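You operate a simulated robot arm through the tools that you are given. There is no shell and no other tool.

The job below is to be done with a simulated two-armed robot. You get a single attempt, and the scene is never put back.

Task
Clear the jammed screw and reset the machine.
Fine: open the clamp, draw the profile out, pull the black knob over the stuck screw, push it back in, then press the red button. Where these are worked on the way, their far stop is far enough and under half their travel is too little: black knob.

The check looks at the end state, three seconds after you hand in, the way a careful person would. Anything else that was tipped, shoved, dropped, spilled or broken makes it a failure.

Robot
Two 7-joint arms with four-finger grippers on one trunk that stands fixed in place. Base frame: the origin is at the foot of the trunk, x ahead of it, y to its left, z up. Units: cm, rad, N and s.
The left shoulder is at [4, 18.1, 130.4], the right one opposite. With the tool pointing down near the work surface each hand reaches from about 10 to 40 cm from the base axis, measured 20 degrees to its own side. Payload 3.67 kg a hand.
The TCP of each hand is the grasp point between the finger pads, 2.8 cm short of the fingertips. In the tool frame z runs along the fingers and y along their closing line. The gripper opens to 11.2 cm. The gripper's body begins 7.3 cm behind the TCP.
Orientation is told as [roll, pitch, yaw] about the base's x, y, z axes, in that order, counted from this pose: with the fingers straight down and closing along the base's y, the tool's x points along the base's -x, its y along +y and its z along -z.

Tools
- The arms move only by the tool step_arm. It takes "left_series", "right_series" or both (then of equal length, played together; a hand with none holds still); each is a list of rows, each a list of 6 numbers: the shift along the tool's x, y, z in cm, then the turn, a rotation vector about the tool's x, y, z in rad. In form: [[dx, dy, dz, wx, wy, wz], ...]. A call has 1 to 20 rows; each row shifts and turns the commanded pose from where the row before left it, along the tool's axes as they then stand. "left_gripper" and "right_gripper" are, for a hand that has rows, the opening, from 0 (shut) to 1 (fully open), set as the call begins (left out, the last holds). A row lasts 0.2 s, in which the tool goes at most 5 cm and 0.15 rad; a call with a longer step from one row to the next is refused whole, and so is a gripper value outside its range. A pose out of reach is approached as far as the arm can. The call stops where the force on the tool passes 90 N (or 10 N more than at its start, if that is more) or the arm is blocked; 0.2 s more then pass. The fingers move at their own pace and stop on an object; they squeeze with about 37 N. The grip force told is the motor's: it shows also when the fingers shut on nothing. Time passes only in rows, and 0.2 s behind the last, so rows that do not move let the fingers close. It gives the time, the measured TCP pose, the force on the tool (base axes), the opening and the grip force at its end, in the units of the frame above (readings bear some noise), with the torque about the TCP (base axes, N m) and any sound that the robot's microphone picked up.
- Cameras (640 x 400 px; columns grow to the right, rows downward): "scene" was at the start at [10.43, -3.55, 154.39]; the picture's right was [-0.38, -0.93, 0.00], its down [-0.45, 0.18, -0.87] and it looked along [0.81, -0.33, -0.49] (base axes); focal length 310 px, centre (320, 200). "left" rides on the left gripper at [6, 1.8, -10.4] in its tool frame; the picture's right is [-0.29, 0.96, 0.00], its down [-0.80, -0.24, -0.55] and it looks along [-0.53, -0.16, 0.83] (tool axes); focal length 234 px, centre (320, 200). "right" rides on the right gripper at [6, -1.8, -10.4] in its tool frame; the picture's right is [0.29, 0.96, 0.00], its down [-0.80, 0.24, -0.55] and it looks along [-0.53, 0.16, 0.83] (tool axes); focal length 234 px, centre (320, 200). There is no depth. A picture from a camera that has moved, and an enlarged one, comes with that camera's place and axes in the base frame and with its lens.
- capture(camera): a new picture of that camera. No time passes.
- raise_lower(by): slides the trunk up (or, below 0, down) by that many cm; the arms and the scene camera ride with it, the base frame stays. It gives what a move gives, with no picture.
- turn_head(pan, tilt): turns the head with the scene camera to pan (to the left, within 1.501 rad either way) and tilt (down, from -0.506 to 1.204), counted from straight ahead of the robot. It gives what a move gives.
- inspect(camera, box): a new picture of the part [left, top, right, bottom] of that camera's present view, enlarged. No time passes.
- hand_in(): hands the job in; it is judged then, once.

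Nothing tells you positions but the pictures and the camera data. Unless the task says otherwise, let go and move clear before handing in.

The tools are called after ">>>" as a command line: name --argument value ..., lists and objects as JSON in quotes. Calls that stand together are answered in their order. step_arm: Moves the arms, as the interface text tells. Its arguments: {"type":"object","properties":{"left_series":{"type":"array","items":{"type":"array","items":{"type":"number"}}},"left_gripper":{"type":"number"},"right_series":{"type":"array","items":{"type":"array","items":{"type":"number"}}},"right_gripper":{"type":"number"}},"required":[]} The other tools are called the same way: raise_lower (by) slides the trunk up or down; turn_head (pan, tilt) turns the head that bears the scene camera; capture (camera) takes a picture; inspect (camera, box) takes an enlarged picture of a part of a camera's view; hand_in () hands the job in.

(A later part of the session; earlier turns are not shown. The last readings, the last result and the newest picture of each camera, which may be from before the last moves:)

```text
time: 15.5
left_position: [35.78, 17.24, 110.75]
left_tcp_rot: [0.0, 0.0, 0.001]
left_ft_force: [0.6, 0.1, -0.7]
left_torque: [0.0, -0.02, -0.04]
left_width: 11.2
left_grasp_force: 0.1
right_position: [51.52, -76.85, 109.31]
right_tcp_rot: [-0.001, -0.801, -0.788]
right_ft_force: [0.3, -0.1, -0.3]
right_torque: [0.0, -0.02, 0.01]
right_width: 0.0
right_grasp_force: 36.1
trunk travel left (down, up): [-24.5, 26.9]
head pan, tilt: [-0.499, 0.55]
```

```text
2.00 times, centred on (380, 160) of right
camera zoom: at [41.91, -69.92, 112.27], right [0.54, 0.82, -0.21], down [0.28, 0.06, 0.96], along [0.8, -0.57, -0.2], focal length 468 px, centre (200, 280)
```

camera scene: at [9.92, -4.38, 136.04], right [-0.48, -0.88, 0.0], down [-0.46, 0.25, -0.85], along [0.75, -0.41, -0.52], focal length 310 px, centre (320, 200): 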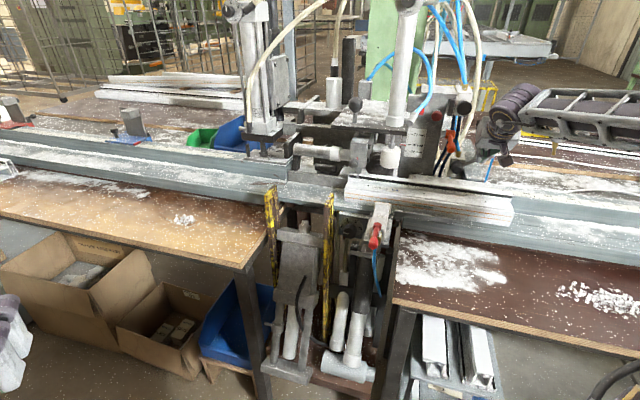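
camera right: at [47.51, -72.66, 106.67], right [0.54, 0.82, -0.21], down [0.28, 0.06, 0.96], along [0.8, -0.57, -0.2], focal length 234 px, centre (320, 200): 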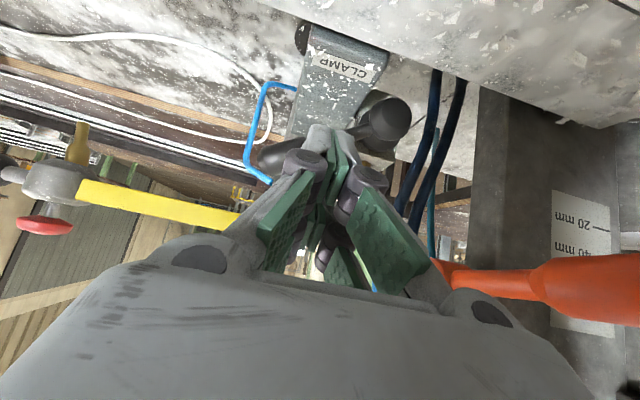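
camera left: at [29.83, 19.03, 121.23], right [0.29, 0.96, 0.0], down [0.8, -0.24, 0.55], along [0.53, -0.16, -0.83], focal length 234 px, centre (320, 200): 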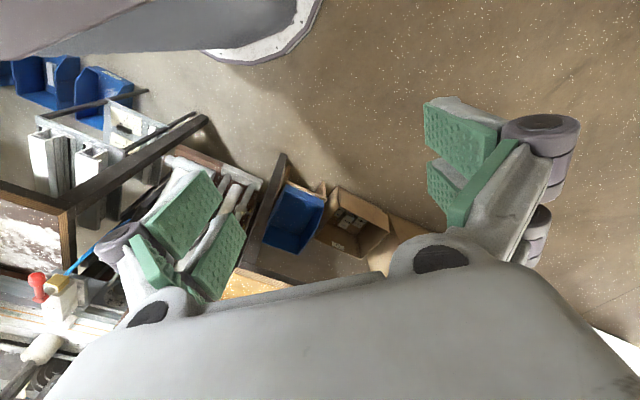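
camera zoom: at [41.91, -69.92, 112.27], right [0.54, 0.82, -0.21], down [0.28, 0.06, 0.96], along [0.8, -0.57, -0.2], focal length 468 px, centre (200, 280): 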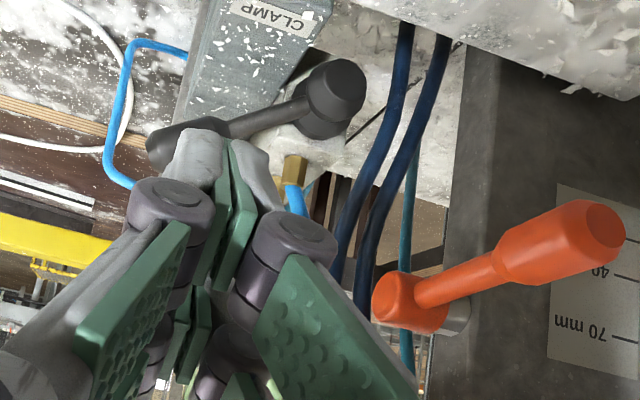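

The lever is only turned about 10° and its plane lies a bit deeper (n ≈ 99.5) than I thought, so the tips slipped off. I'll re-engage 2–3 cm deeper and push it further to its stop.

>>> step_arm --right_series '[[0.85, -0.5, 2.1, 0, 0, 0], [0.85, -0.4, 2.1, 0, 0, 0], [0, 0, 2, 0, 0, 0], [0, 0, 2, 0, 0, 0], [0, 0, 2, 0, 0, 0], [0, 0, 1.6, 0, 0, 0], [0, 0, 1.4, 0, 0, 0]]'

>>> step_arm --right_series '[[-0.75, 0.28, -0.73, 0, 0, 0], [-0.71, 0.43, -0.69, 0, 0, 0], [-0.67, 0.56, -0.65, 0, 0, 0]]'

>>> inspect --camera "scene" --box '[440, 100, 568, 180]'

>>> inspect --camera "scene" --box '[335, 130, 463, 210]'

>>> inspect --camera "right" --box '[220, 60, 540, 260]'

```text
time: 17.1
left_position: [35.56, 17.35, 110.94]
left_tcp_rot: [-0.002, -0.003, -0.001]
left_ft_force: [-0.4, -0.3, -0.2]
left_torque: [0.03, 0.03, 0.01]
left_width: 11.21
left_grasp_force: 0.1
right_position: [56.38, -83.13, 99.01]
right_tcp_rot: [-0.001, -0.802, -0.787]
right_ft_force: [-22.7, 15.0, 5.0]
right_torque: [0.06, 0.06, 0.11]
right_width: 0.0
right_grasp_force: 35.6
trunk travel left (down, up): [-24.5, 26.9]
head pan, tilt: [-0.499, 0.55]
```

```text
time: 17.9
left_position: [35.75, 16.62, 110.9]
left_tcp_rot: [0.004, -0.001, 0.001]
left_ft_force: [-0.2, -0.9, -0.1]
left_torque: [-0.02, 0.0, 0.03]
left_width: 11.21
left_grasp_force: 0.1
right_position: [56.39, -83.35, 99.18]
right_tcp_rot: [-0.022, -0.758, -0.785]
right_ft_force: [-51.4, 8.6, -62.2]
right_torque: [0.94, 1.85, -0.53]
right_width: 0.02
right_grasp_force: 35.9
trunk travel left (down, up): [-24.5, 26.9]
head pan, tilt: [-0.499, 0.55]
```

```text
5.00 times, centred on (504, 140) of scene
camera zoom: at [9.68, -5.16, 135.98], right [-0.48, -0.88, -0.01], down [-0.46, 0.26, -0.85], along [0.75, -0.41, -0.52], focal length 1552 px, centre (-600, 500)
```

zoom: 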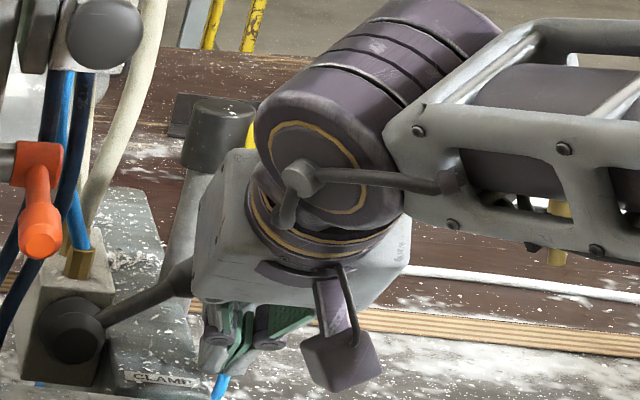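

```text
5.00 times, centred on (399, 170) of scene
camera zoom: at [9.68, -5.16, 135.98], right [-0.48, -0.88, -0.01], down [-0.46, 0.26, -0.85], along [0.75, -0.41, -0.52], focal length 1552 px, centre (-75, 350)
```

zoom: 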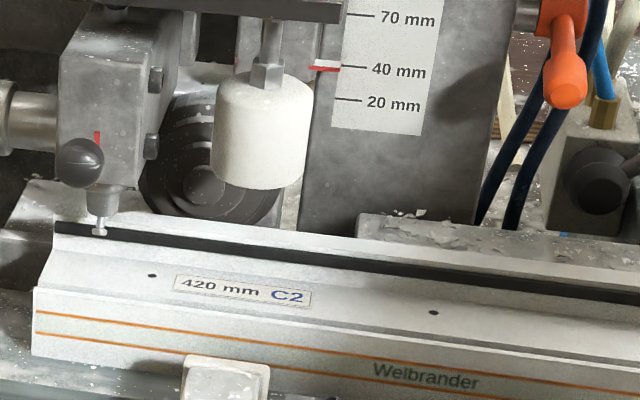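

```text
2.00 times, centred on (380, 160) of right
camera zoom: at [47.19, -76.26, 102.64], right [0.54, 0.81, -0.21], down [0.32, 0.04, 0.95], along [0.78, -0.58, -0.24], focal length 468 px, centre (200, 280)
```

zoom: 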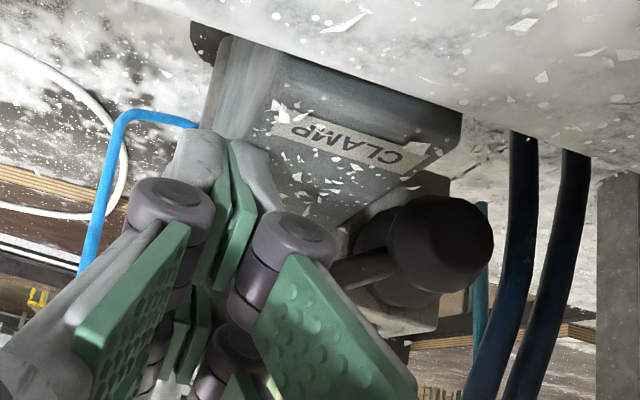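

The lever now resists strongly, so it is at its upper stop, and the foot is clearly raised. The clamp is open. I'll ease off and retreat.

>>> step_arm --right_series '[[0.5, 0, -0.3, 0, 0, 0], [0.3, 0, -1.5, 0, 0, 0], [0, 0, -2, 0, 0, 0], [0, 0, -3, 0, 0, 0], [0, 0, -3, 0, 0, 0], [0, 0, -3, 0, 0, 0]]'

>>> capture --camera "scene"

>>> inspect --camera "scene" --box '[440, 100, 568, 180]'

>>> inspect --camera "scene" --box '[335, 130, 463, 210]'

>>> inspect --camera "right" --box '[220, 60, 540, 260]'

```text
time: 19.3
left_position: [35.76, 17.33, 110.83]
left_tcp_rot: [0.0, 0.002, 0.001]
left_ft_force: [-0.4, -0.5, 0.4]
left_torque: [-0.02, 0.0, 0.01]
left_width: 11.17
left_grasp_force: 0.1
right_position: [50.58, -75.64, 110.22]
right_tcp_rot: [0.003, -0.801, -0.787]
right_ft_force: [-0.2, 0.7, 1.2]
right_torque: [0.01, -0.01, 0.0]
right_width: 0.0
right_grasp_force: 35.3
trunk travel left (down, up): [-24.5, 26.9]
head pan, tilt: [-0.499, 0.55]
```

```text
taken
camera scene: at [9.78, -4.4, 136.05], right [-0.48, -0.88, 0.0], down [-0.46, 0.25, -0.85], along [0.75, -0.41, -0.52], focal length 310 px, centre (320, 200)
```

scene: 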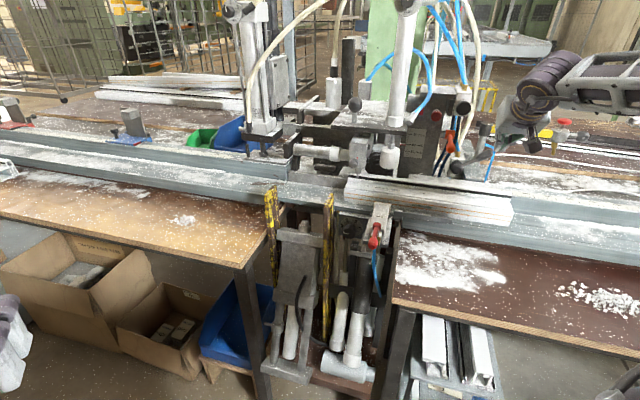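

```text
5.00 times, centred on (504, 140) of scene
camera zoom: at [9.78, -4.4, 136.05], right [-0.48, -0.88, 0.0], down [-0.46, 0.25, -0.85], along [0.75, -0.41, -0.52], focal length 1552 px, centre (-600, 500)
```

zoom: 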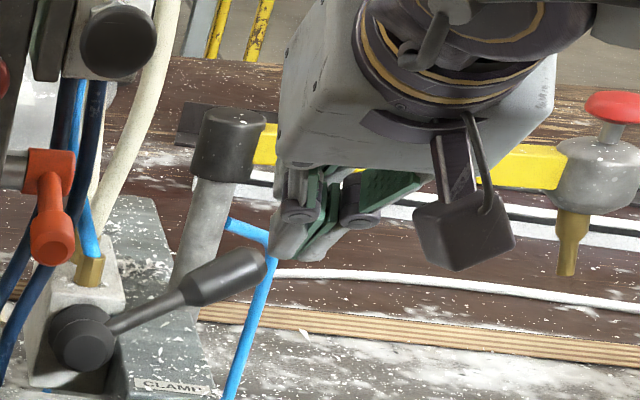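

```text
5.00 times, centred on (399, 170) of scene
camera zoom: at [9.78, -4.4, 136.05], right [-0.48, -0.88, 0.0], down [-0.46, 0.25, -0.85], along [0.75, -0.41, -0.52], focal length 1552 px, centre (-75, 350)
```

zoom: 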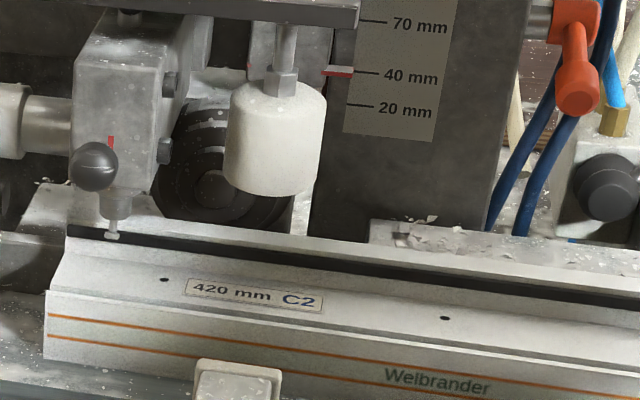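

```text
2.00 times, centred on (380, 160) of right
camera zoom: at [41.12, -68.74, 113.12], right [0.54, 0.82, -0.21], down [0.28, 0.06, 0.96], along [0.8, -0.57, -0.2], focal length 468 px, centre (200, 280)
```

zoom: 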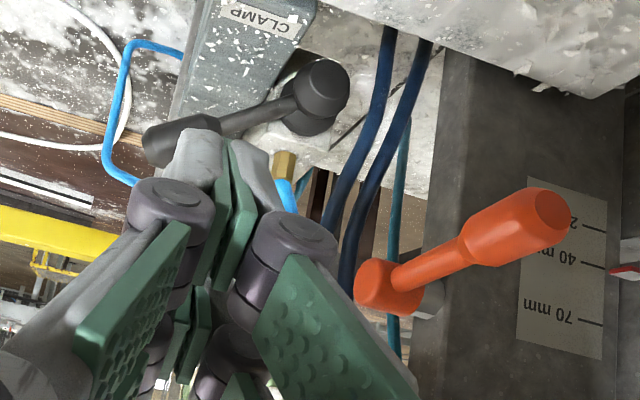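

The lever stays put, so it is at its stop and the clamp is open. Next is the profile, so I'll move the hand back and look closely at its right end and how it sits.

>>> step_arm --right_series '[[3, -1.5, -3, 0, 0, 0], [3, -1.5, -3, 0, 0, 0], [3, -1.5, -3, 0, 0, 0], [2, -1.5, -2, 0, 0, 0], [2, -1, -2, 0, 0.1, 0]]'

>>> capture --camera "right"

>>> inspect --camera "scene" --box '[440, 150, 568, 230]'

>>> inspect --camera "scene" --box '[280, 150, 408, 230]'

```text
time: 20.5
left_position: [35.89, 17.32, 110.84]
left_tcp_rot: [-0.002, 0.0, 0.002]
left_ft_force: [0.5, 0.4, 0.2]
left_torque: [0.02, -0.02, -0.01]
left_width: 11.24
left_grasp_force: 0.1
right_position: [32.73, -67.74, 109.83]
right_tcp_rot: [0.001, -0.7, -0.786]
right_ft_force: [-0.1, 0.1, -0.1]
right_torque: [0.02, -0.01, 0.04]
right_width: 0.0
right_grasp_force: 35.9
trunk travel left (down, up): [-24.5, 26.9]
head pan, tilt: [-0.499, 0.55]
```

```text
taken
camera right: at [23.48, -60.98, 113.93], right [0.52, 0.83, -0.18], down [0.35, -0.01, 0.94], along [0.78, -0.55, -0.29], focal length 234 px, centre (320, 200)
```

right: 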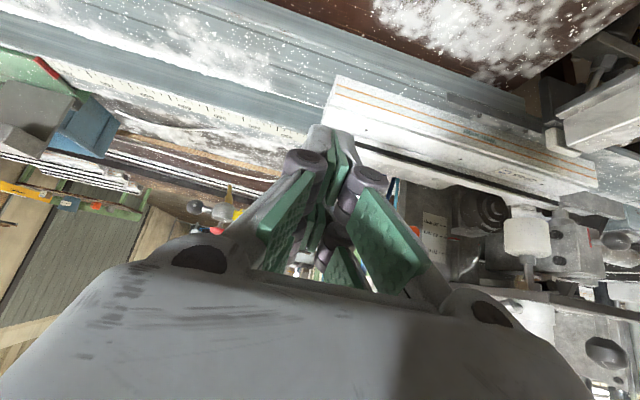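

```text
5.00 times, centred on (504, 190) of scene
camera zoom: at [9.84, -4.41, 136.04], right [-0.48, -0.88, 0.0], down [-0.46, 0.25, -0.85], along [0.75, -0.41, -0.52], focal length 1552 px, centre (-600, 250)
```

zoom: 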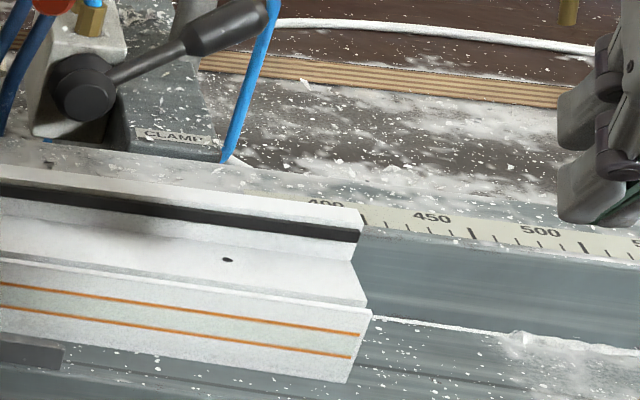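

```text
5.00 times, centred on (344, 190) of scene
camera zoom: at [9.84, -4.41, 136.04], right [-0.48, -0.88, 0.0], down [-0.46, 0.25, -0.85], along [0.75, -0.41, -0.52], focal length 1552 px, centre (200, 250)
```

zoom: 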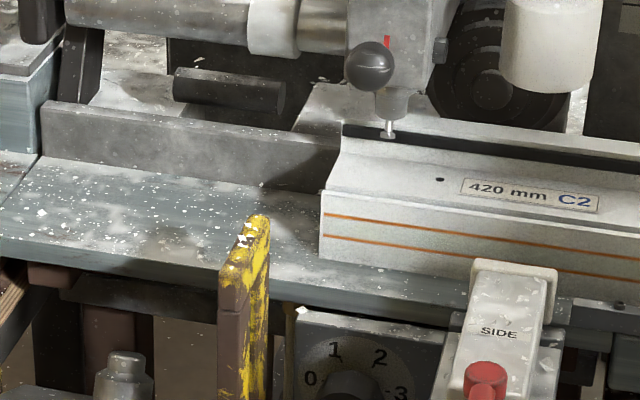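

The profile sits against the rear fence with its left end at s ≈ -18, just past the stuck screw, so I can't grip across it. I'll go round to the left end with closed fingers and push it out to the right, past ball and foot. First I travel there, high up.

>>> step_arm --right_series '[[-1.1, 0, -1.3, 0, 0, 0], [-1.1, 1, -1.3, 0, 0, 0], [-1.1, 2, -1.3, 0, 0, 0], [0, 3, 0, 0, 0, 0], [0, 3, 0, 0, 0, 0], [0, 3, 0, 0, 0, 0], [0, 3, 0, 0, 0, 0], [0, 3, 0, 0, 0, 0], [0, 3, 0, 0, 0, 0], [0, 3, 0, 0, 0, 0], [0, 3, 0, 0, 0, 0], [0, 3, 0, 0, 0, 0], [0, 3, 0, 0, 0, 0], [0, 3, 0, 0, 0, 0], [0, 3, 0, 0, 0, 0], [0, 3, 0, 0, 0, 0], [0, 3, 0, 0, 0, 0], [0, 3, 0, 0, 0, 0], [0, 0.8, 0, 0, 0, 0]]'

>>> capture --camera "scene"

>>> capture --camera "right"

>>> inspect --camera "right" --box '[260, 0, 580, 200]'

```text
time: 24.5
left_position: [35.78, 17.26, 110.76]
left_tcp_rot: [0.0, 0.0, 0.002]
left_ft_force: [-0.5, 0.1, -0.2]
left_torque: [0.02, -0.03, 0.01]
left_width: 11.21
left_grasp_force: 0.0
right_position: [67.36, -33.1, 115.1]
right_tcp_rot: [0.002, -0.702, -0.787]
right_ft_force: [-0.5, -0.1, 0.3]
right_torque: [-0.02, 0.03, 0.02]
right_width: 0.0
right_grasp_force: 34.9
trunk travel left (down, up): [-24.5, 26.9]
head pan, tilt: [-0.499, 0.55]
```

```text
taken
camera scene: at [9.88, -4.4, 136.04], right [-0.48, -0.88, 0.0], down [-0.46, 0.25, -0.85], along [0.75, -0.41, -0.52], focal length 310 px, centre (320, 200)
```

scene: 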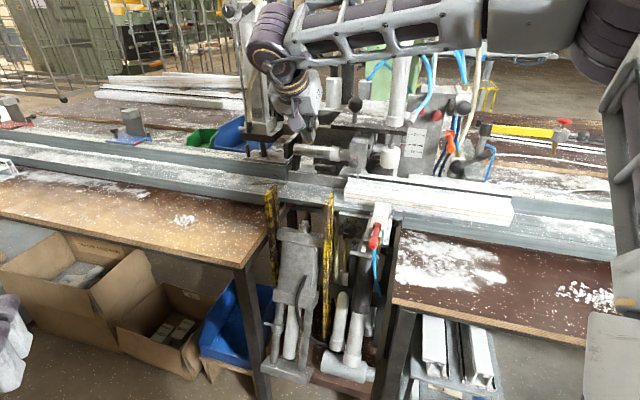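

```text
taken
camera right: at [58.07, -26.31, 119.12], right [0.52, 0.83, -0.18], down [0.35, -0.01, 0.94], along [0.78, -0.55, -0.29], focal length 234 px, centre (320, 200)
```

right: 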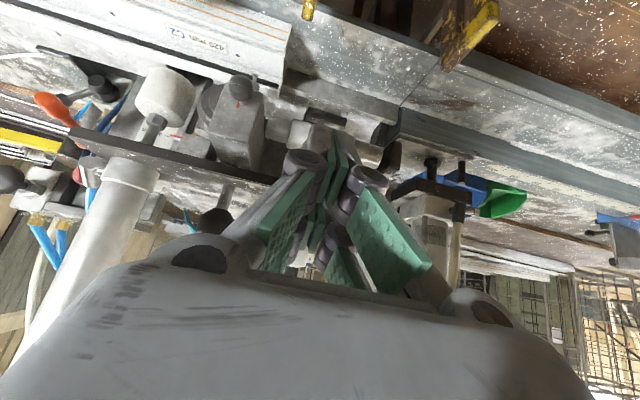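

```text
2.00 times, centred on (420, 100) of right
camera zoom: at [58.07, -26.31, 119.12], right [0.52, 0.83, -0.18], down [0.35, -0.01, 0.94], along [0.78, -0.55, -0.29], focal length 468 px, centre (120, 400)
```

zoom: 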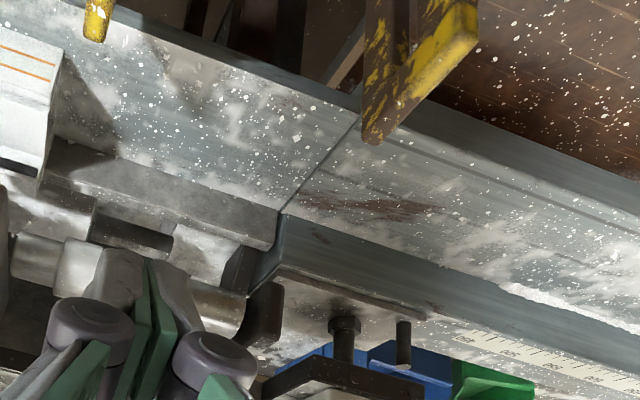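

The wrist view confirms the left end at s ≈ -18.4 and front face at n ≈ 83, with the ball at n ≈ 81.7. The fingers go down diagonally to the left of the profile's end, under the ball's level.

>>> step_arm --right_series '[[0.85, -0.7, 2.25, 0, 0, 0], [0.85, -0.7, 2.25, 0, 0, 0], [0.85, -0.7, 2.25, 0, 0, 0], [0.86, -0.7, 2.27, 0, 0, 0], [0, 0, 2, 0, 0, 0], [0, 0, 2, 0, 0, 0], [0, 0, 2, 0, 0, 0]]'

>>> capture --camera "right"

>>> inspect --camera "scene" --box '[260, 120, 420, 220]'

```text
time: 26.1
left_position: [35.95, 17.17, 110.79]
left_tcp_rot: [-0.001, 0.002, 0.001]
left_ft_force: [-0.2, -0.5, -0.5]
left_torque: [0.02, 0.0, 0.01]
left_width: 11.19
left_grasp_force: 0.2
right_position: [70.38, -40.03, 101.15]
right_tcp_rot: [-0.002, -0.699, -0.785]
right_ft_force: [-0.1, -0.1, -0.9]
right_torque: [0.01, 0.01, 0.02]
right_width: 0.0
right_grasp_force: 35.7
trunk travel left (down, up): [-24.5, 26.9]
head pan, tilt: [-0.499, 0.55]
```

```text
taken
camera right: at [61.19, -33.47, 105.32], right [0.52, 0.83, -0.19], down [0.35, -0.01, 0.94], along [0.78, -0.55, -0.29], focal length 234 px, centre (320, 200)
```

right: 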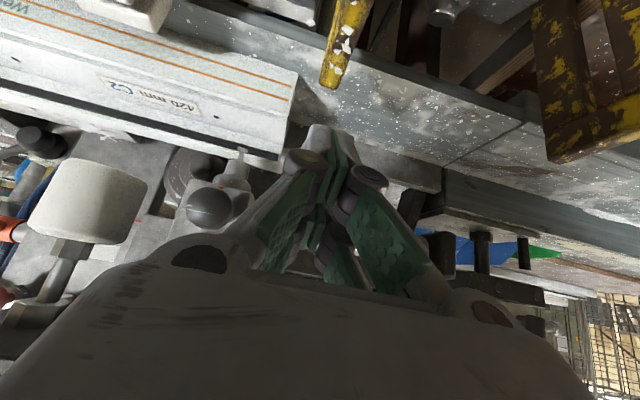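

```text
4.00 times, centred on (340, 170) of scene
camera zoom: at [9.98, -4.43, 136.03], right [-0.48, -0.88, 0.0], down [-0.46, 0.25, -0.85], along [0.75, -0.41, -0.52], focal length 1242 px, centre (240, 320)
```

zoom: 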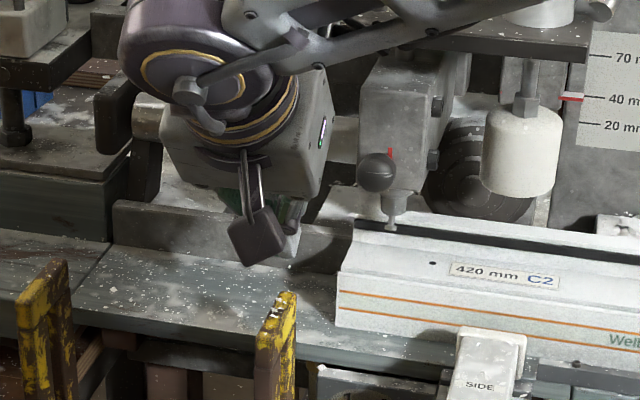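

Clear so far. I'll lower the last stretch next to the end face, then look before pushing.

>>> step_arm --right_series '[[0, 0, 2, 0, 0, 0], [0, 0, 2, 0, 0, 0], [0, 0, 2, 0, 0, 0], [0, 0, 1.6, 0, 0, 0]]'

>>> capture --camera "right"

>>> inspect --camera "scene" --box '[260, 120, 420, 220]'

```text
time: 27.1
left_position: [35.91, 17.32, 110.71]
left_tcp_rot: [-0.001, 0.002, 0.001]
left_ft_force: [0.8, 0.0, 0.4]
left_torque: [0.04, -0.01, 0.01]
left_width: 11.19
left_grasp_force: 0.1
right_position: [73.88, -43.71, 95.55]
right_tcp_rot: [0.001, -0.701, -0.784]
right_ft_force: [-0.1, 0.0, -0.3]
right_torque: [-0.01, 0.01, -0.02]
right_width: 0.0
right_grasp_force: 35.5
trunk travel left (down, up): [-24.5, 26.9]
head pan, tilt: [-0.499, 0.55]
```

```text
taken
camera right: at [64.6, -36.93, 99.63], right [0.52, 0.83, -0.19], down [0.35, -0.01, 0.94], along [0.78, -0.55, -0.29], focal length 234 px, centre (320, 200)
```

right: 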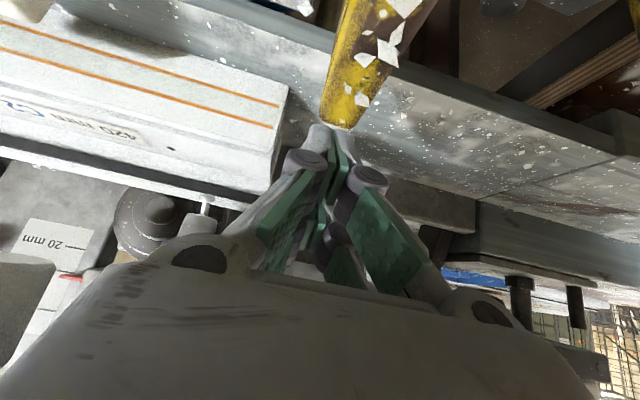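

```text
4.00 times, centred on (340, 170) of scene
camera zoom: at [9.97, -4.43, 136.03], right [-0.48, -0.88, 0.0], down [-0.46, 0.25, -0.85], along [0.75, -0.41, -0.52], focal length 1242 px, centre (240, 320)
```

zoom: 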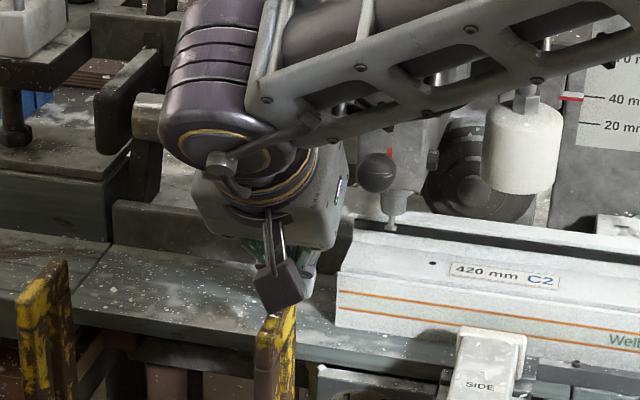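

Positioned beside the end face with no contact. I'll push right by 4 cm first and check the result.

>>> step_arm --right_series '[[0, -0.8, 0, 0, 0, 0], [0, -0.8, 0, 0, 0, 0], [0, -0.8, 0, 0, 0, 0], [0, -0.8, 0, 0, 0, 0], [0, -0.8, 0, 0, 0, 0]]'

>>> capture --camera "right"

>>> inspect --camera "scene" --box '[300, 120, 540, 270]'

```text
time: 28.3
left_position: [36.01, 17.23, 110.75]
left_tcp_rot: [-0.002, 0.0, 0.0]
left_ft_force: [-0.4, 0.3, 0.5]
left_torque: [0.03, -0.01, -0.03]
left_width: 11.19
left_grasp_force: 0.1
right_position: [71.01, -46.19, 95.3]
right_tcp_rot: [-0.003, -0.696, -0.784]
right_ft_force: [0.4, 12.8, -12.6]
right_torque: [-0.91, -0.33, -0.37]
right_width: 0.0
right_grasp_force: 35.4
trunk travel left (down, up): [-24.5, 26.9]
head pan, tilt: [-0.499, 0.55]
```

```text
taken
camera right: at [61.72, -39.56, 99.39], right [0.52, 0.83, -0.19], down [0.35, -0.01, 0.94], along [0.78, -0.55, -0.3], focal length 234 px, centre (320, 200)
```

right: 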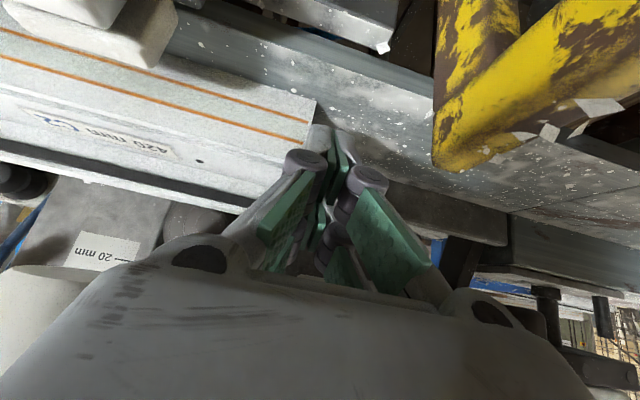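

```text
2.67 times, centred on (420, 195) of scene
camera zoom: at [10.09, -4.24, 136.02], right [-0.48, -0.88, 0.0], down [-0.46, 0.25, -0.85], along [0.75, -0.41, -0.52], focal length 828 px, centre (53, 213)
```

zoom: 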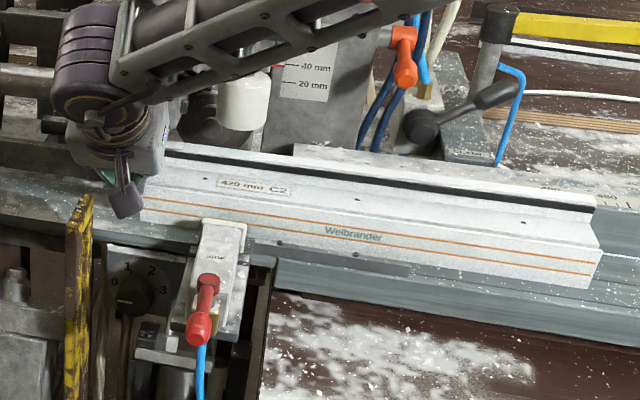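

The profile has started to slide, but there is a sideways force pushing the hand back and down, probably the gripper's upper side grazing the ball. I'll shift the hand slightly away from it and re-read.

>>> step_arm --right_series '[[0.4, 0, 0, 0, 0, 0], [0.4, 0, 0, 0, 0, 0], [0, 0, 0, 0, 0, 0]]'

>>> inspect --camera "scene" --box '[300, 130, 428, 210]'

>>> inspect --camera "right" --box '[80, 60, 400, 260]'

```text
time: 29.1
left_position: [35.87, 17.22, 110.78]
left_tcp_rot: [-0.001, 0.002, 0.0]
left_ft_force: [-0.1, -0.5, 0.3]
left_torque: [0.01, -0.03, -0.01]
left_width: 11.22
left_grasp_force: 0.1
right_position: [70.53, -46.03, 94.92]
right_tcp_rot: [-0.002, -0.701, -0.789]
right_ft_force: [0.1, 0.5, -0.3]
right_torque: [0.01, 0.01, 0.03]
right_width: 0.0
right_grasp_force: 35.7
trunk travel left (down, up): [-24.5, 26.9]
head pan, tilt: [-0.499, 0.55]
```

```text
5.00 times, centred on (364, 170) of scene
camera zoom: at [9.92, -4.43, 136.04], right [-0.48, -0.88, 0.0], down [-0.46, 0.25, -0.85], along [0.75, -0.41, -0.52], focal length 1552 px, centre (100, 350)
```

zoom: 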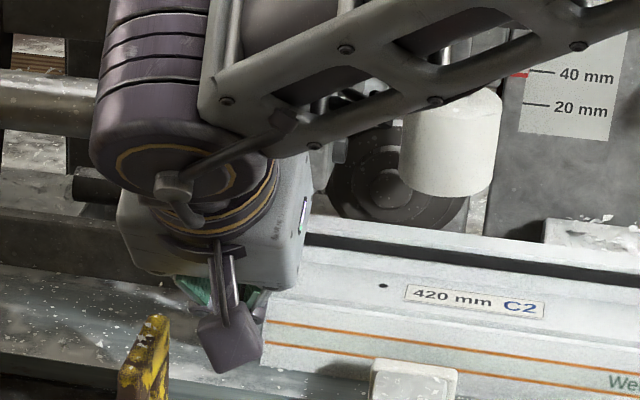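

```text
2.00 times, centred on (240, 160) of right
camera zoom: at [61.25, -39.29, 99.09], right [0.52, 0.83, -0.19], down [0.35, -0.01, 0.94], along [0.78, -0.55, -0.29], focal length 468 px, centre (480, 280)
```

zoom: 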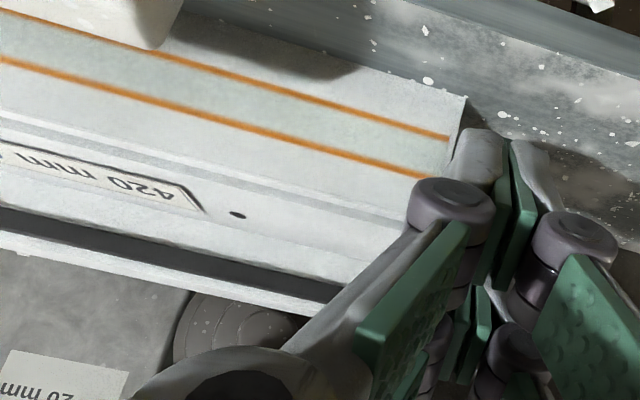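

The contact is gone. I'll push on in 1 cm steps.

>>> step_arm --right_series '[[0, -1, 0, 0, 0, 0], [0, -1, 0, 0, 0, 0], [0, -1, 0, 0, 0, 0], [0, -1, 0, 0, 0, 0], [0, -1, 0, 0, 0, 0]]'

>>> capture --camera "scene"

>>> inspect --camera "right" --box '[80, 0, 400, 200]'

```text
time: 30.3
left_position: [35.94, 17.12, 110.78]
left_tcp_rot: [0.0, -0.001, 0.001]
left_ft_force: [-0.4, 0.5, 0.2]
left_torque: [-0.01, 0.01, 0.01]
left_width: 11.18
left_grasp_force: 0.1
right_position: [66.99, -49.39, 95.11]
right_tcp_rot: [0.001, -0.702, -0.786]
right_ft_force: [0.7, 1.1, 1.4]
right_torque: [0.01, 0.03, -0.01]
right_width: 0.01
right_grasp_force: 36.0
trunk travel left (down, up): [-24.5, 26.9]
head pan, tilt: [-0.499, 0.55]
```

```text
taken
camera scene: at [9.9, -4.4, 136.04], right [-0.48, -0.88, 0.0], down [-0.46, 0.25, -0.85], along [0.75, -0.41, -0.52], focal length 310 px, centre (320, 200)
```

scene: 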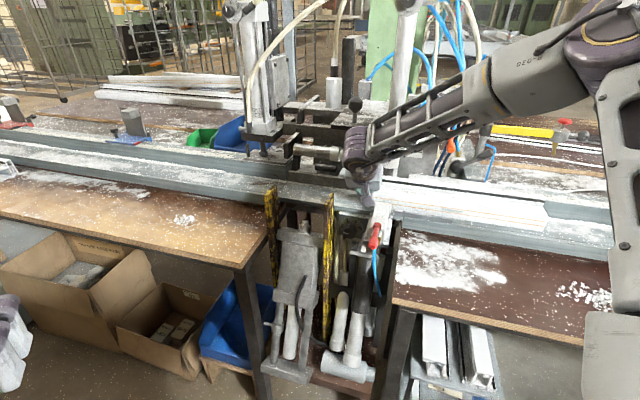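

```text
2.00 times, centred on (240, 100) of right
camera zoom: at [57.72, -42.79, 99.14], right [0.52, 0.83, -0.19], down [0.35, -0.01, 0.94], along [0.78, -0.55, -0.29], focal length 468 px, centre (480, 400)
```

zoom: 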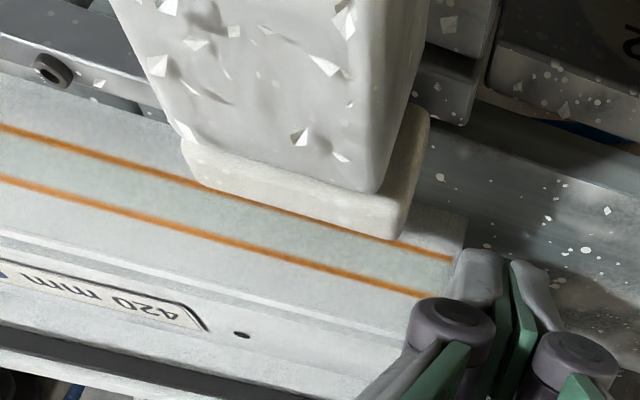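

The profile slides freely with under 2 N. I'll keep pushing past the SIDE pad.

>>> step_arm --right_series '[[0, -1, 0, 0, 0, 0], [0, -1, 0, 0, 0, 0], [0, -1, 0, 0, 0, 0], [-0.2, -1, -0.2, 0, 0, 0], [-0.2, -1, -0.2, 0, 0, 0]]'

>>> inspect --camera "scene" --box '[330, 130, 570, 280]'

>>> inspect --camera "right" --box '[80, 0, 400, 200]'

```text
time: 31.5
left_position: [35.88, 17.41, 110.84]
left_tcp_rot: [0.0, -0.001, 0.002]
left_ft_force: [0.7, 0.4, 0.9]
left_torque: [0.02, 0.02, 0.03]
left_width: 11.21
left_grasp_force: 0.0
right_position: [63.5, -52.96, 95.5]
right_tcp_rot: [0.001, -0.701, -0.785]
right_ft_force: [1.3, 2.4, -0.2]
right_torque: [0.03, -0.03, -0.02]
right_width: 0.01
right_grasp_force: 36.0
trunk travel left (down, up): [-24.5, 26.9]
head pan, tilt: [-0.499, 0.55]
```

```text
2.67 times, centred on (450, 205) of scene
camera zoom: at [9.9, -4.39, 136.04], right [-0.48, -0.88, 0.0], down [-0.46, 0.25, -0.85], along [0.75, -0.41, -0.52], focal length 828 px, centre (-27, 187)
```

zoom: 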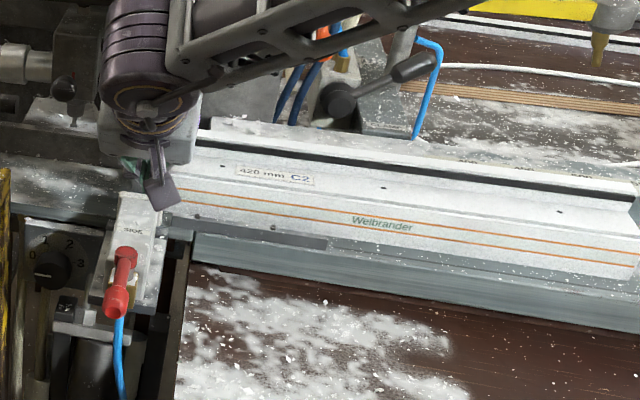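

```text
2.00 times, centred on (240, 100) of right
camera zoom: at [54.26, -46.31, 99.66], right [0.52, 0.83, -0.19], down [0.35, -0.01, 0.94], along [0.78, -0.55, -0.29], focal length 468 px, centre (480, 400)
```

zoom: 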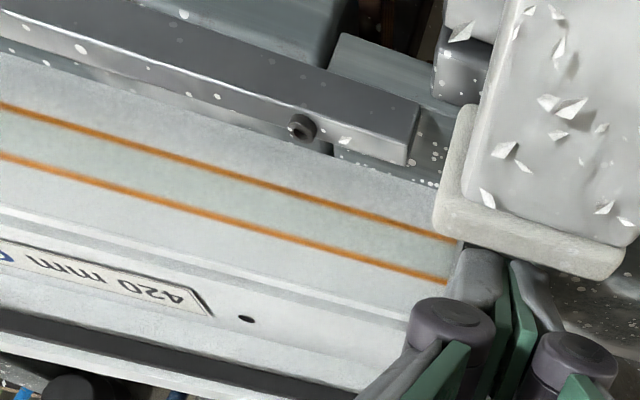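

The profile is moving well. I'll check the right side for room before pushing further.

>>> capture --camera "scene"

>>> inspect --camera "scene" --box '[480, 140, 640, 240]'

```text
taken
camera scene: at [9.9, -4.39, 136.04], right [-0.48, -0.88, 0.0], down [-0.46, 0.25, -0.85], along [0.75, -0.41, -0.52], focal length 310 px, centre (320, 200)
```

scene: 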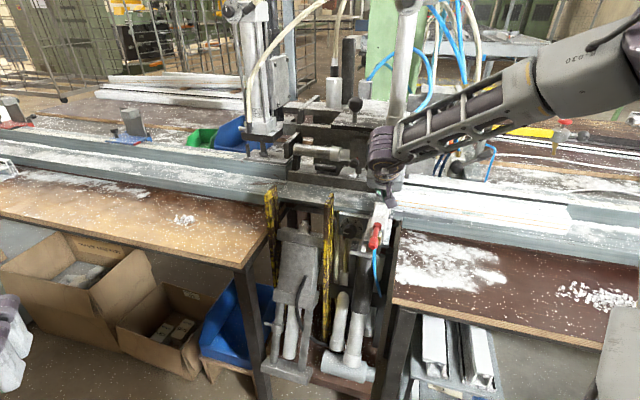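

```text
4.00 times, centred on (560, 190) of scene
camera zoom: at [9.9, -4.39, 136.04], right [-0.48, -0.88, 0.0], down [-0.46, 0.25, -0.85], along [0.75, -0.41, -0.52], focal length 1242 px, centre (-640, 240)
```

zoom: 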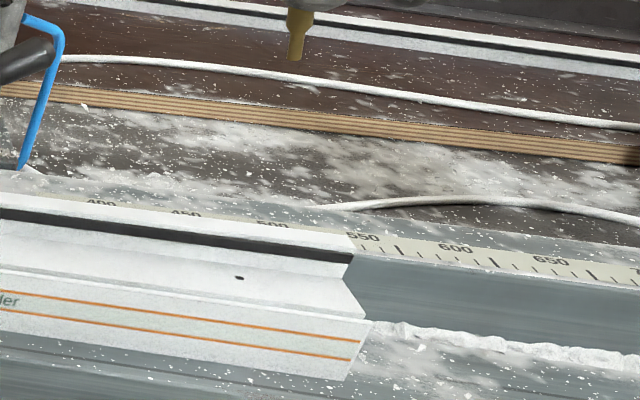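

There is ample room on the right (the profile's end is at about 540 mm; the green stop is beyond 750). I'll push another 8 cm.

>>> step_arm --right_series '[[0, -1, 0, 0, 0, 0], [0, -1, 0, 0, 0, 0], [0, -1, 0, 0, 0, 0], [0, -1, 0, 0, 0, 0], [0, -1, 0, 0, 0, 0], [0, -1, 0, 0, 0, 0], [0, -1, 0, 0, 0, 0], [0, -1, 0, 0, 0, 0]]'

>>> capture --camera "scene"

>>> inspect --camera "scene" --box '[330, 130, 458, 210]'

>>> capture --camera "right"

```text
time: 33.3
left_position: [35.96, 17.28, 110.81]
left_tcp_rot: [0.002, 0.0, 0.0]
left_ft_force: [0.1, -0.1, 0.4]
left_torque: [0.01, -0.02, -0.03]
left_width: 11.24
left_grasp_force: 0.1
right_position: [57.84, -58.68, 95.63]
right_tcp_rot: [0.001, -0.702, -0.785]
right_ft_force: [1.6, 2.0, 1.6]
right_torque: [0.05, -0.03, 0.03]
right_width: 0.0
right_grasp_force: 35.8
trunk travel left (down, up): [-24.5, 26.9]
head pan, tilt: [-0.499, 0.55]
```

```text
taken
camera scene: at [9.89, -4.39, 136.04], right [-0.48, -0.88, 0.0], down [-0.46, 0.25, -0.85], along [0.75, -0.41, -0.52], focal length 310 px, centre (320, 200)
```

scene: 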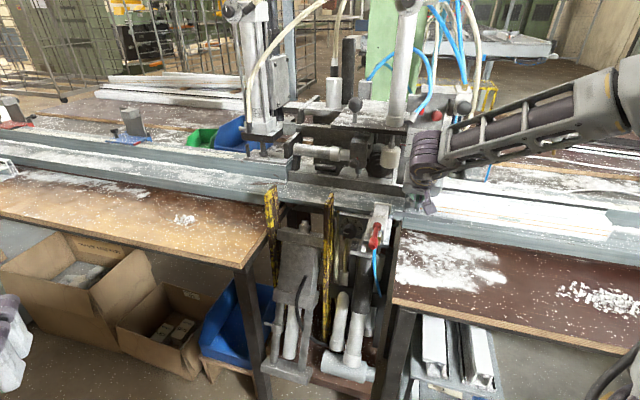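

```text
5.00 times, centred on (394, 170) of scene
camera zoom: at [9.89, -4.39, 136.04], right [-0.48, -0.88, 0.0], down [-0.46, 0.25, -0.85], along [0.75, -0.41, -0.52], focal length 1552 px, centre (-50, 350)
```

zoom: 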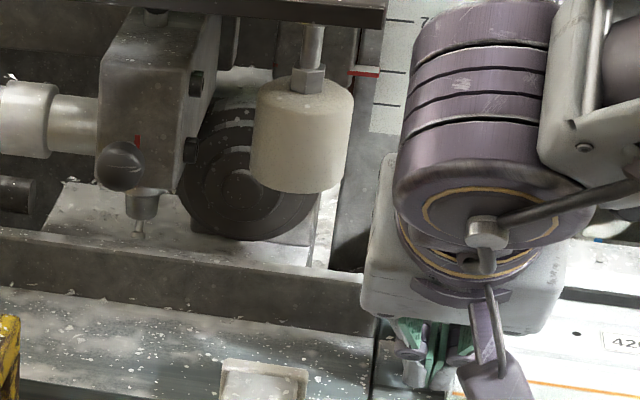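

```text
taken
camera right: at [48.54, -52.02, 99.62], right [0.52, 0.83, -0.19], down [0.35, -0.01, 0.94], along [0.78, -0.55, -0.29], focal length 234 px, centre (320, 200)
```

right: 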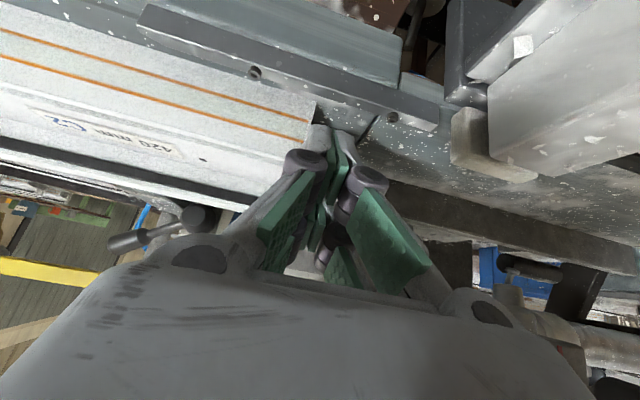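

The profile is about 20 cm out and the screw hangs free under the nose. I'll back the hand off and go look at the black ball from the side to judge its stem and gap.

>>> step_arm --right_series '[[0, 0.8, 0, 0, 0, 0], [0, 0, -2, 0, 0, 0], [0, 0, -3, 0, 0, 0], [0, 0, -3, 0, 0, 0], [0, 0, -3, 0, 0, 0], [2, 1, -2, 0, 0, 0], [2, 2, -2, 0, 0, 0], [2, 2, -1, 0, 0, 0], [0, 2, 0, 0, 0, 0]]'

>>> capture --camera "right"

>>> inspect --camera "scene" --box '[330, 140, 394, 180]'

>>> inspect --camera "scene" --box '[380, 130, 640, 290]'

```text
time: 35.3
left_position: [35.89, 17.31, 110.66]
left_tcp_rot: [0.0, 0.001, -0.001]
left_ft_force: [0.8, 0.5, 0.1]
left_torque: [0.04, 0.04, -0.03]
left_width: 11.23
left_grasp_force: 0.1
right_position: [52.82, -42.67, 103.85]
right_tcp_rot: [-0.003, -0.699, -0.785]
right_ft_force: [1.2, 1.2, 0.0]
right_torque: [0.02, 0.04, -0.02]
right_width: 0.0
right_grasp_force: 35.4
trunk travel left (down, up): [-24.5, 26.9]
head pan, tilt: [-0.499, 0.55]
```

```text
taken
camera right: at [43.63, -36.01, 108.05], right [0.52, 0.83, -0.19], down [0.35, -0.01, 0.94], along [0.78, -0.55, -0.29], focal length 234 px, centre (320, 200)
```

right: 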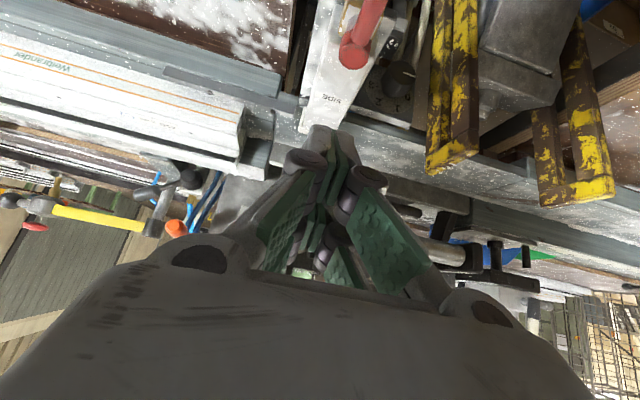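

```text
10.00 times, centred on (362, 160) of scene
camera zoom: at [10.01, -4.35, 136.03], right [-0.48, -0.88, 0.0], down [-0.46, 0.25, -0.85], along [0.75, -0.41, -0.52], focal length 3105 px, centre (-100, 600)
```

zoom: 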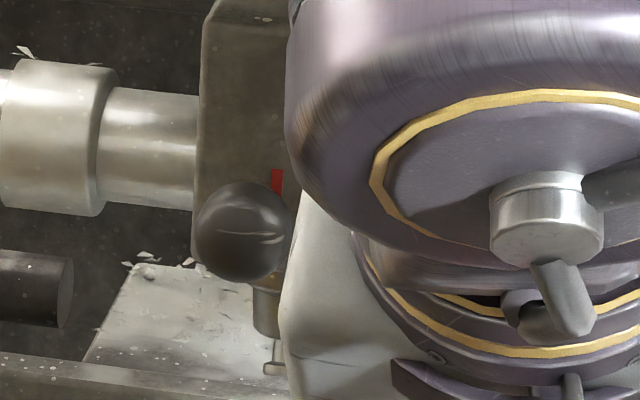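

```text
2.46 times, centred on (510, 210) of scene
camera zoom: at [10.01, -4.35, 136.03], right [-0.48, -0.88, 0.0], down [-0.46, 0.25, -0.85], along [0.75, -0.41, -0.52], focal length 764 px, centre (-148, 175)
```

zoom: 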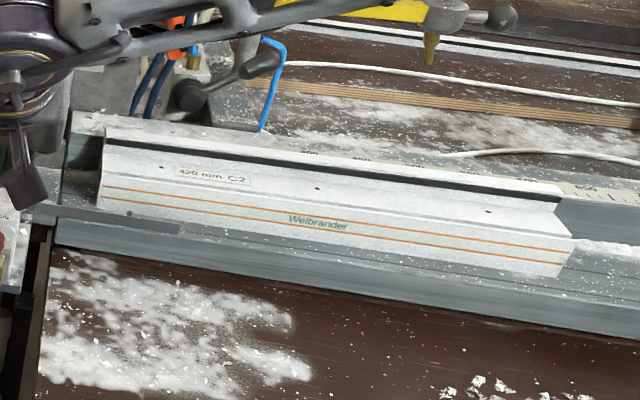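

The profile is completely out (left end near s = +1.7). A better fix puts the ball centre near [68.4,-46.0,103.1]. I'll bring the hand level in front of it with the fingers partly open.

>>> step_arm --right_series '[[-1.05, 2.15, -0.1, 0, 0, 0], [-1.05, 2.15, -0.1, 0, 0, 0], [-1.05, 2.15, -0.1, 0, 0, 0], [-1.05, 2.15, -0.1, 0, 0, 0], [0, 0, 0.1, 0, -0.14, 0], [0, 0, 0.1, 0, -0.14, 0], [0, 0, 0.1, 0, -0.14, 0], [0, 0, 0.1, 0, -0.14, 0], [0, 0, 0.1, 0, -0.14, 0]]' --right_gripper 0.5

>>> capture --camera "right"

>>> capture --camera "scene"

```text
time: 37.3
left_position: [35.97, 17.26, 110.73]
left_tcp_rot: [0.0, 0.001, 0.001]
left_ft_force: [0.6, -0.4, 0.0]
left_torque: [0.0, 0.01, -0.01]
left_width: 11.22
left_grasp_force: 0.0
right_position: [61.39, -38.8, 106.53]
right_tcp_rot: [0.002, -1.403, -0.789]
right_ft_force: [0.1, -0.3, -1.0]
right_torque: [0.01, 0.03, 0.02]
right_width: 5.6
right_grasp_force: 0.1
trunk travel left (down, up): [-24.5, 26.9]
head pan, tilt: [-0.499, 0.55]
```

```text
taken
camera right: at [52.11, -32.28, 102.42], right [0.64, 0.71, -0.28], down [-0.12, 0.46, 0.88], along [0.76, -0.53, 0.38], focal length 234 px, centre (320, 200)
```

right: 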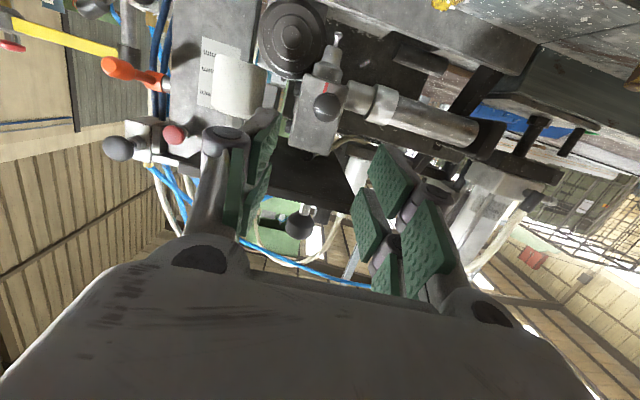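

```text
taken
camera scene: at [10.01, -4.42, 136.03], right [-0.48, -0.88, 0.0], down [-0.46, 0.25, -0.85], along [0.75, -0.41, -0.52], focal length 310 px, centre (320, 200)
```

scene: 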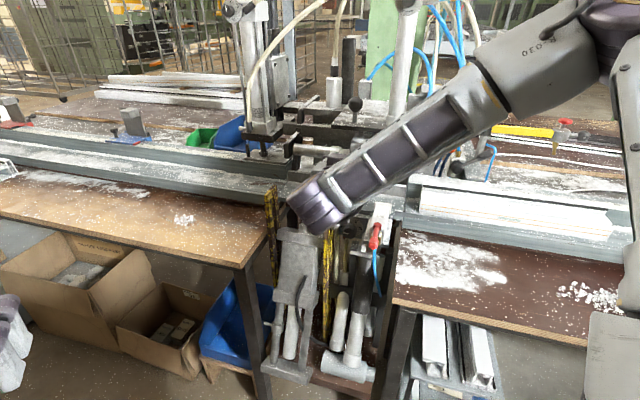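

The ball is straight ahead, at s ≈ -15.7, z ≈ 103. A closer look before I go in.

>>> inspect --camera "right" --box '[272, 20, 400, 170]'

```text
2.67 times, centred on (336, 95) of right
camera zoom: at [52.11, -32.28, 102.42], right [0.64, 0.71, -0.28], down [-0.12, 0.46, 0.88], along [0.76, -0.53, 0.38], focal length 624 px, centre (277, 480)
```

zoom: 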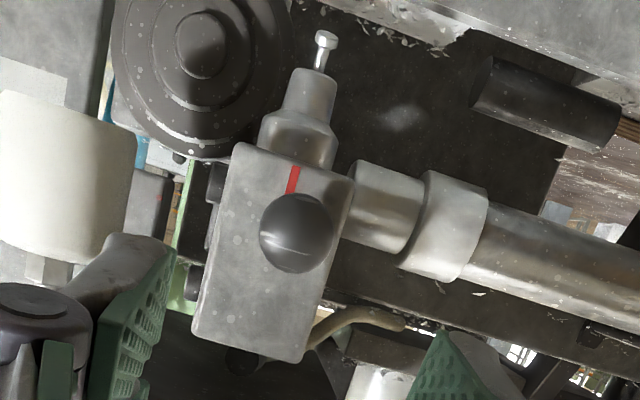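

The geometry fits: a plain ball on a short stem, fingers to straddle it left and right. I'll advance in two parts.

>>> step_arm --right_series '[[0.6, -0.1, 1.6, 0, 0, 0], [0.6, -0.1, 1.6, 0, 0, 0], [0.5, 0, 1.6, 0, 0, 0], [0.08, 0, 1.6, 0, 0, 0]]'

>>> capture --camera "right"

>>> inspect --camera "scene" --box '[290, 120, 418, 200]'

```text
time: 38.3
left_position: [35.92, 17.29, 110.63]
left_tcp_rot: [0.0, 0.001, 0.002]
left_ft_force: [0.6, -0.6, -0.2]
left_torque: [0.01, 0.01, -0.01]
left_width: 11.19
left_grasp_force: 0.0
right_position: [65.33, -43.31, 103.68]
right_tcp_rot: [0.001, -1.401, -0.787]
right_ft_force: [0.0, -0.3, -0.8]
right_torque: [-0.01, -0.02, -0.01]
right_width: 5.62
right_grasp_force: 0.1
trunk travel left (down, up): [-24.5, 26.9]
head pan, tilt: [-0.499, 0.55]
```

```text
taken
camera right: at [56.16, -36.63, 99.62], right [0.64, 0.71, -0.28], down [-0.12, 0.46, 0.88], along [0.76, -0.53, 0.38], focal length 234 px, centre (320, 200)
```

right: 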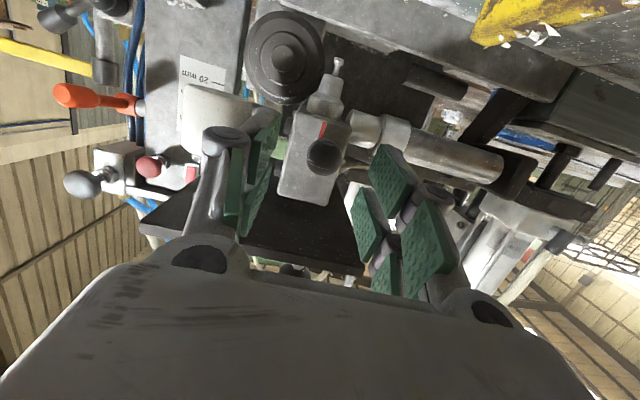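

```text
5.00 times, centred on (354, 160) of scene
camera zoom: at [9.95, -4.43, 136.03], right [-0.48, -0.88, 0.0], down [-0.46, 0.25, -0.85], along [0.75, -0.41, -0.52], focal length 1552 px, centre (150, 400)
```

zoom: 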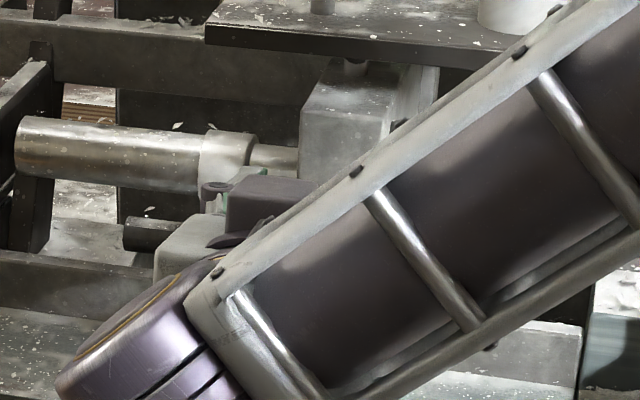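

The hand is aligned with the ball within a couple of millimetres. I'll advance the last bit and close.

>>> step_arm --right_series '[[0, 0.1, 0.9, 0, 0, 0], [0, 0.1, 0.9, 0, 0, 0], [0, 0, 0.8, 0, 0, 0]]'

>>> capture --camera "right"

```text
time: 39.1
left_position: [35.87, 17.31, 110.78]
left_tcp_rot: [0.0, 0.0, 0.001]
left_ft_force: [-0.2, 0.2, -0.1]
left_torque: [0.01, 0.01, 0.02]
left_width: 11.21
left_grasp_force: 0.1
right_position: [67.38, -45.01, 103.39]
right_tcp_rot: [-0.001, -1.399, -0.785]
right_ft_force: [-0.6, -0.4, 0.3]
right_torque: [-0.01, 0.02, 0.05]
right_width: 5.61
right_grasp_force: 0.0
trunk travel left (down, up): [-24.5, 26.9]
head pan, tilt: [-0.499, 0.55]
```

```text
taken
camera right: at [58.11, -38.27, 99.18], right [0.64, 0.71, -0.28], down [-0.12, 0.46, 0.88], along [0.76, -0.53, 0.38], focal length 234 px, centre (320, 200)
```

right: 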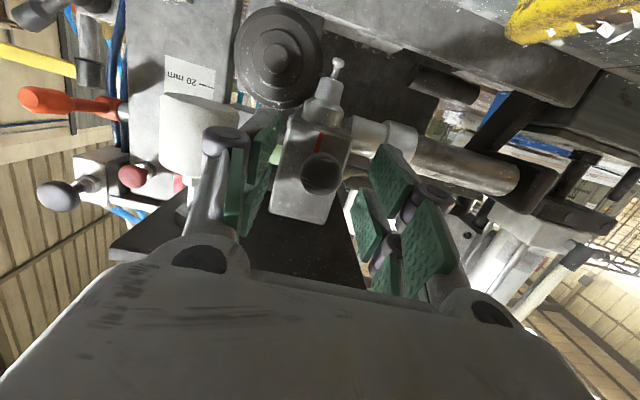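

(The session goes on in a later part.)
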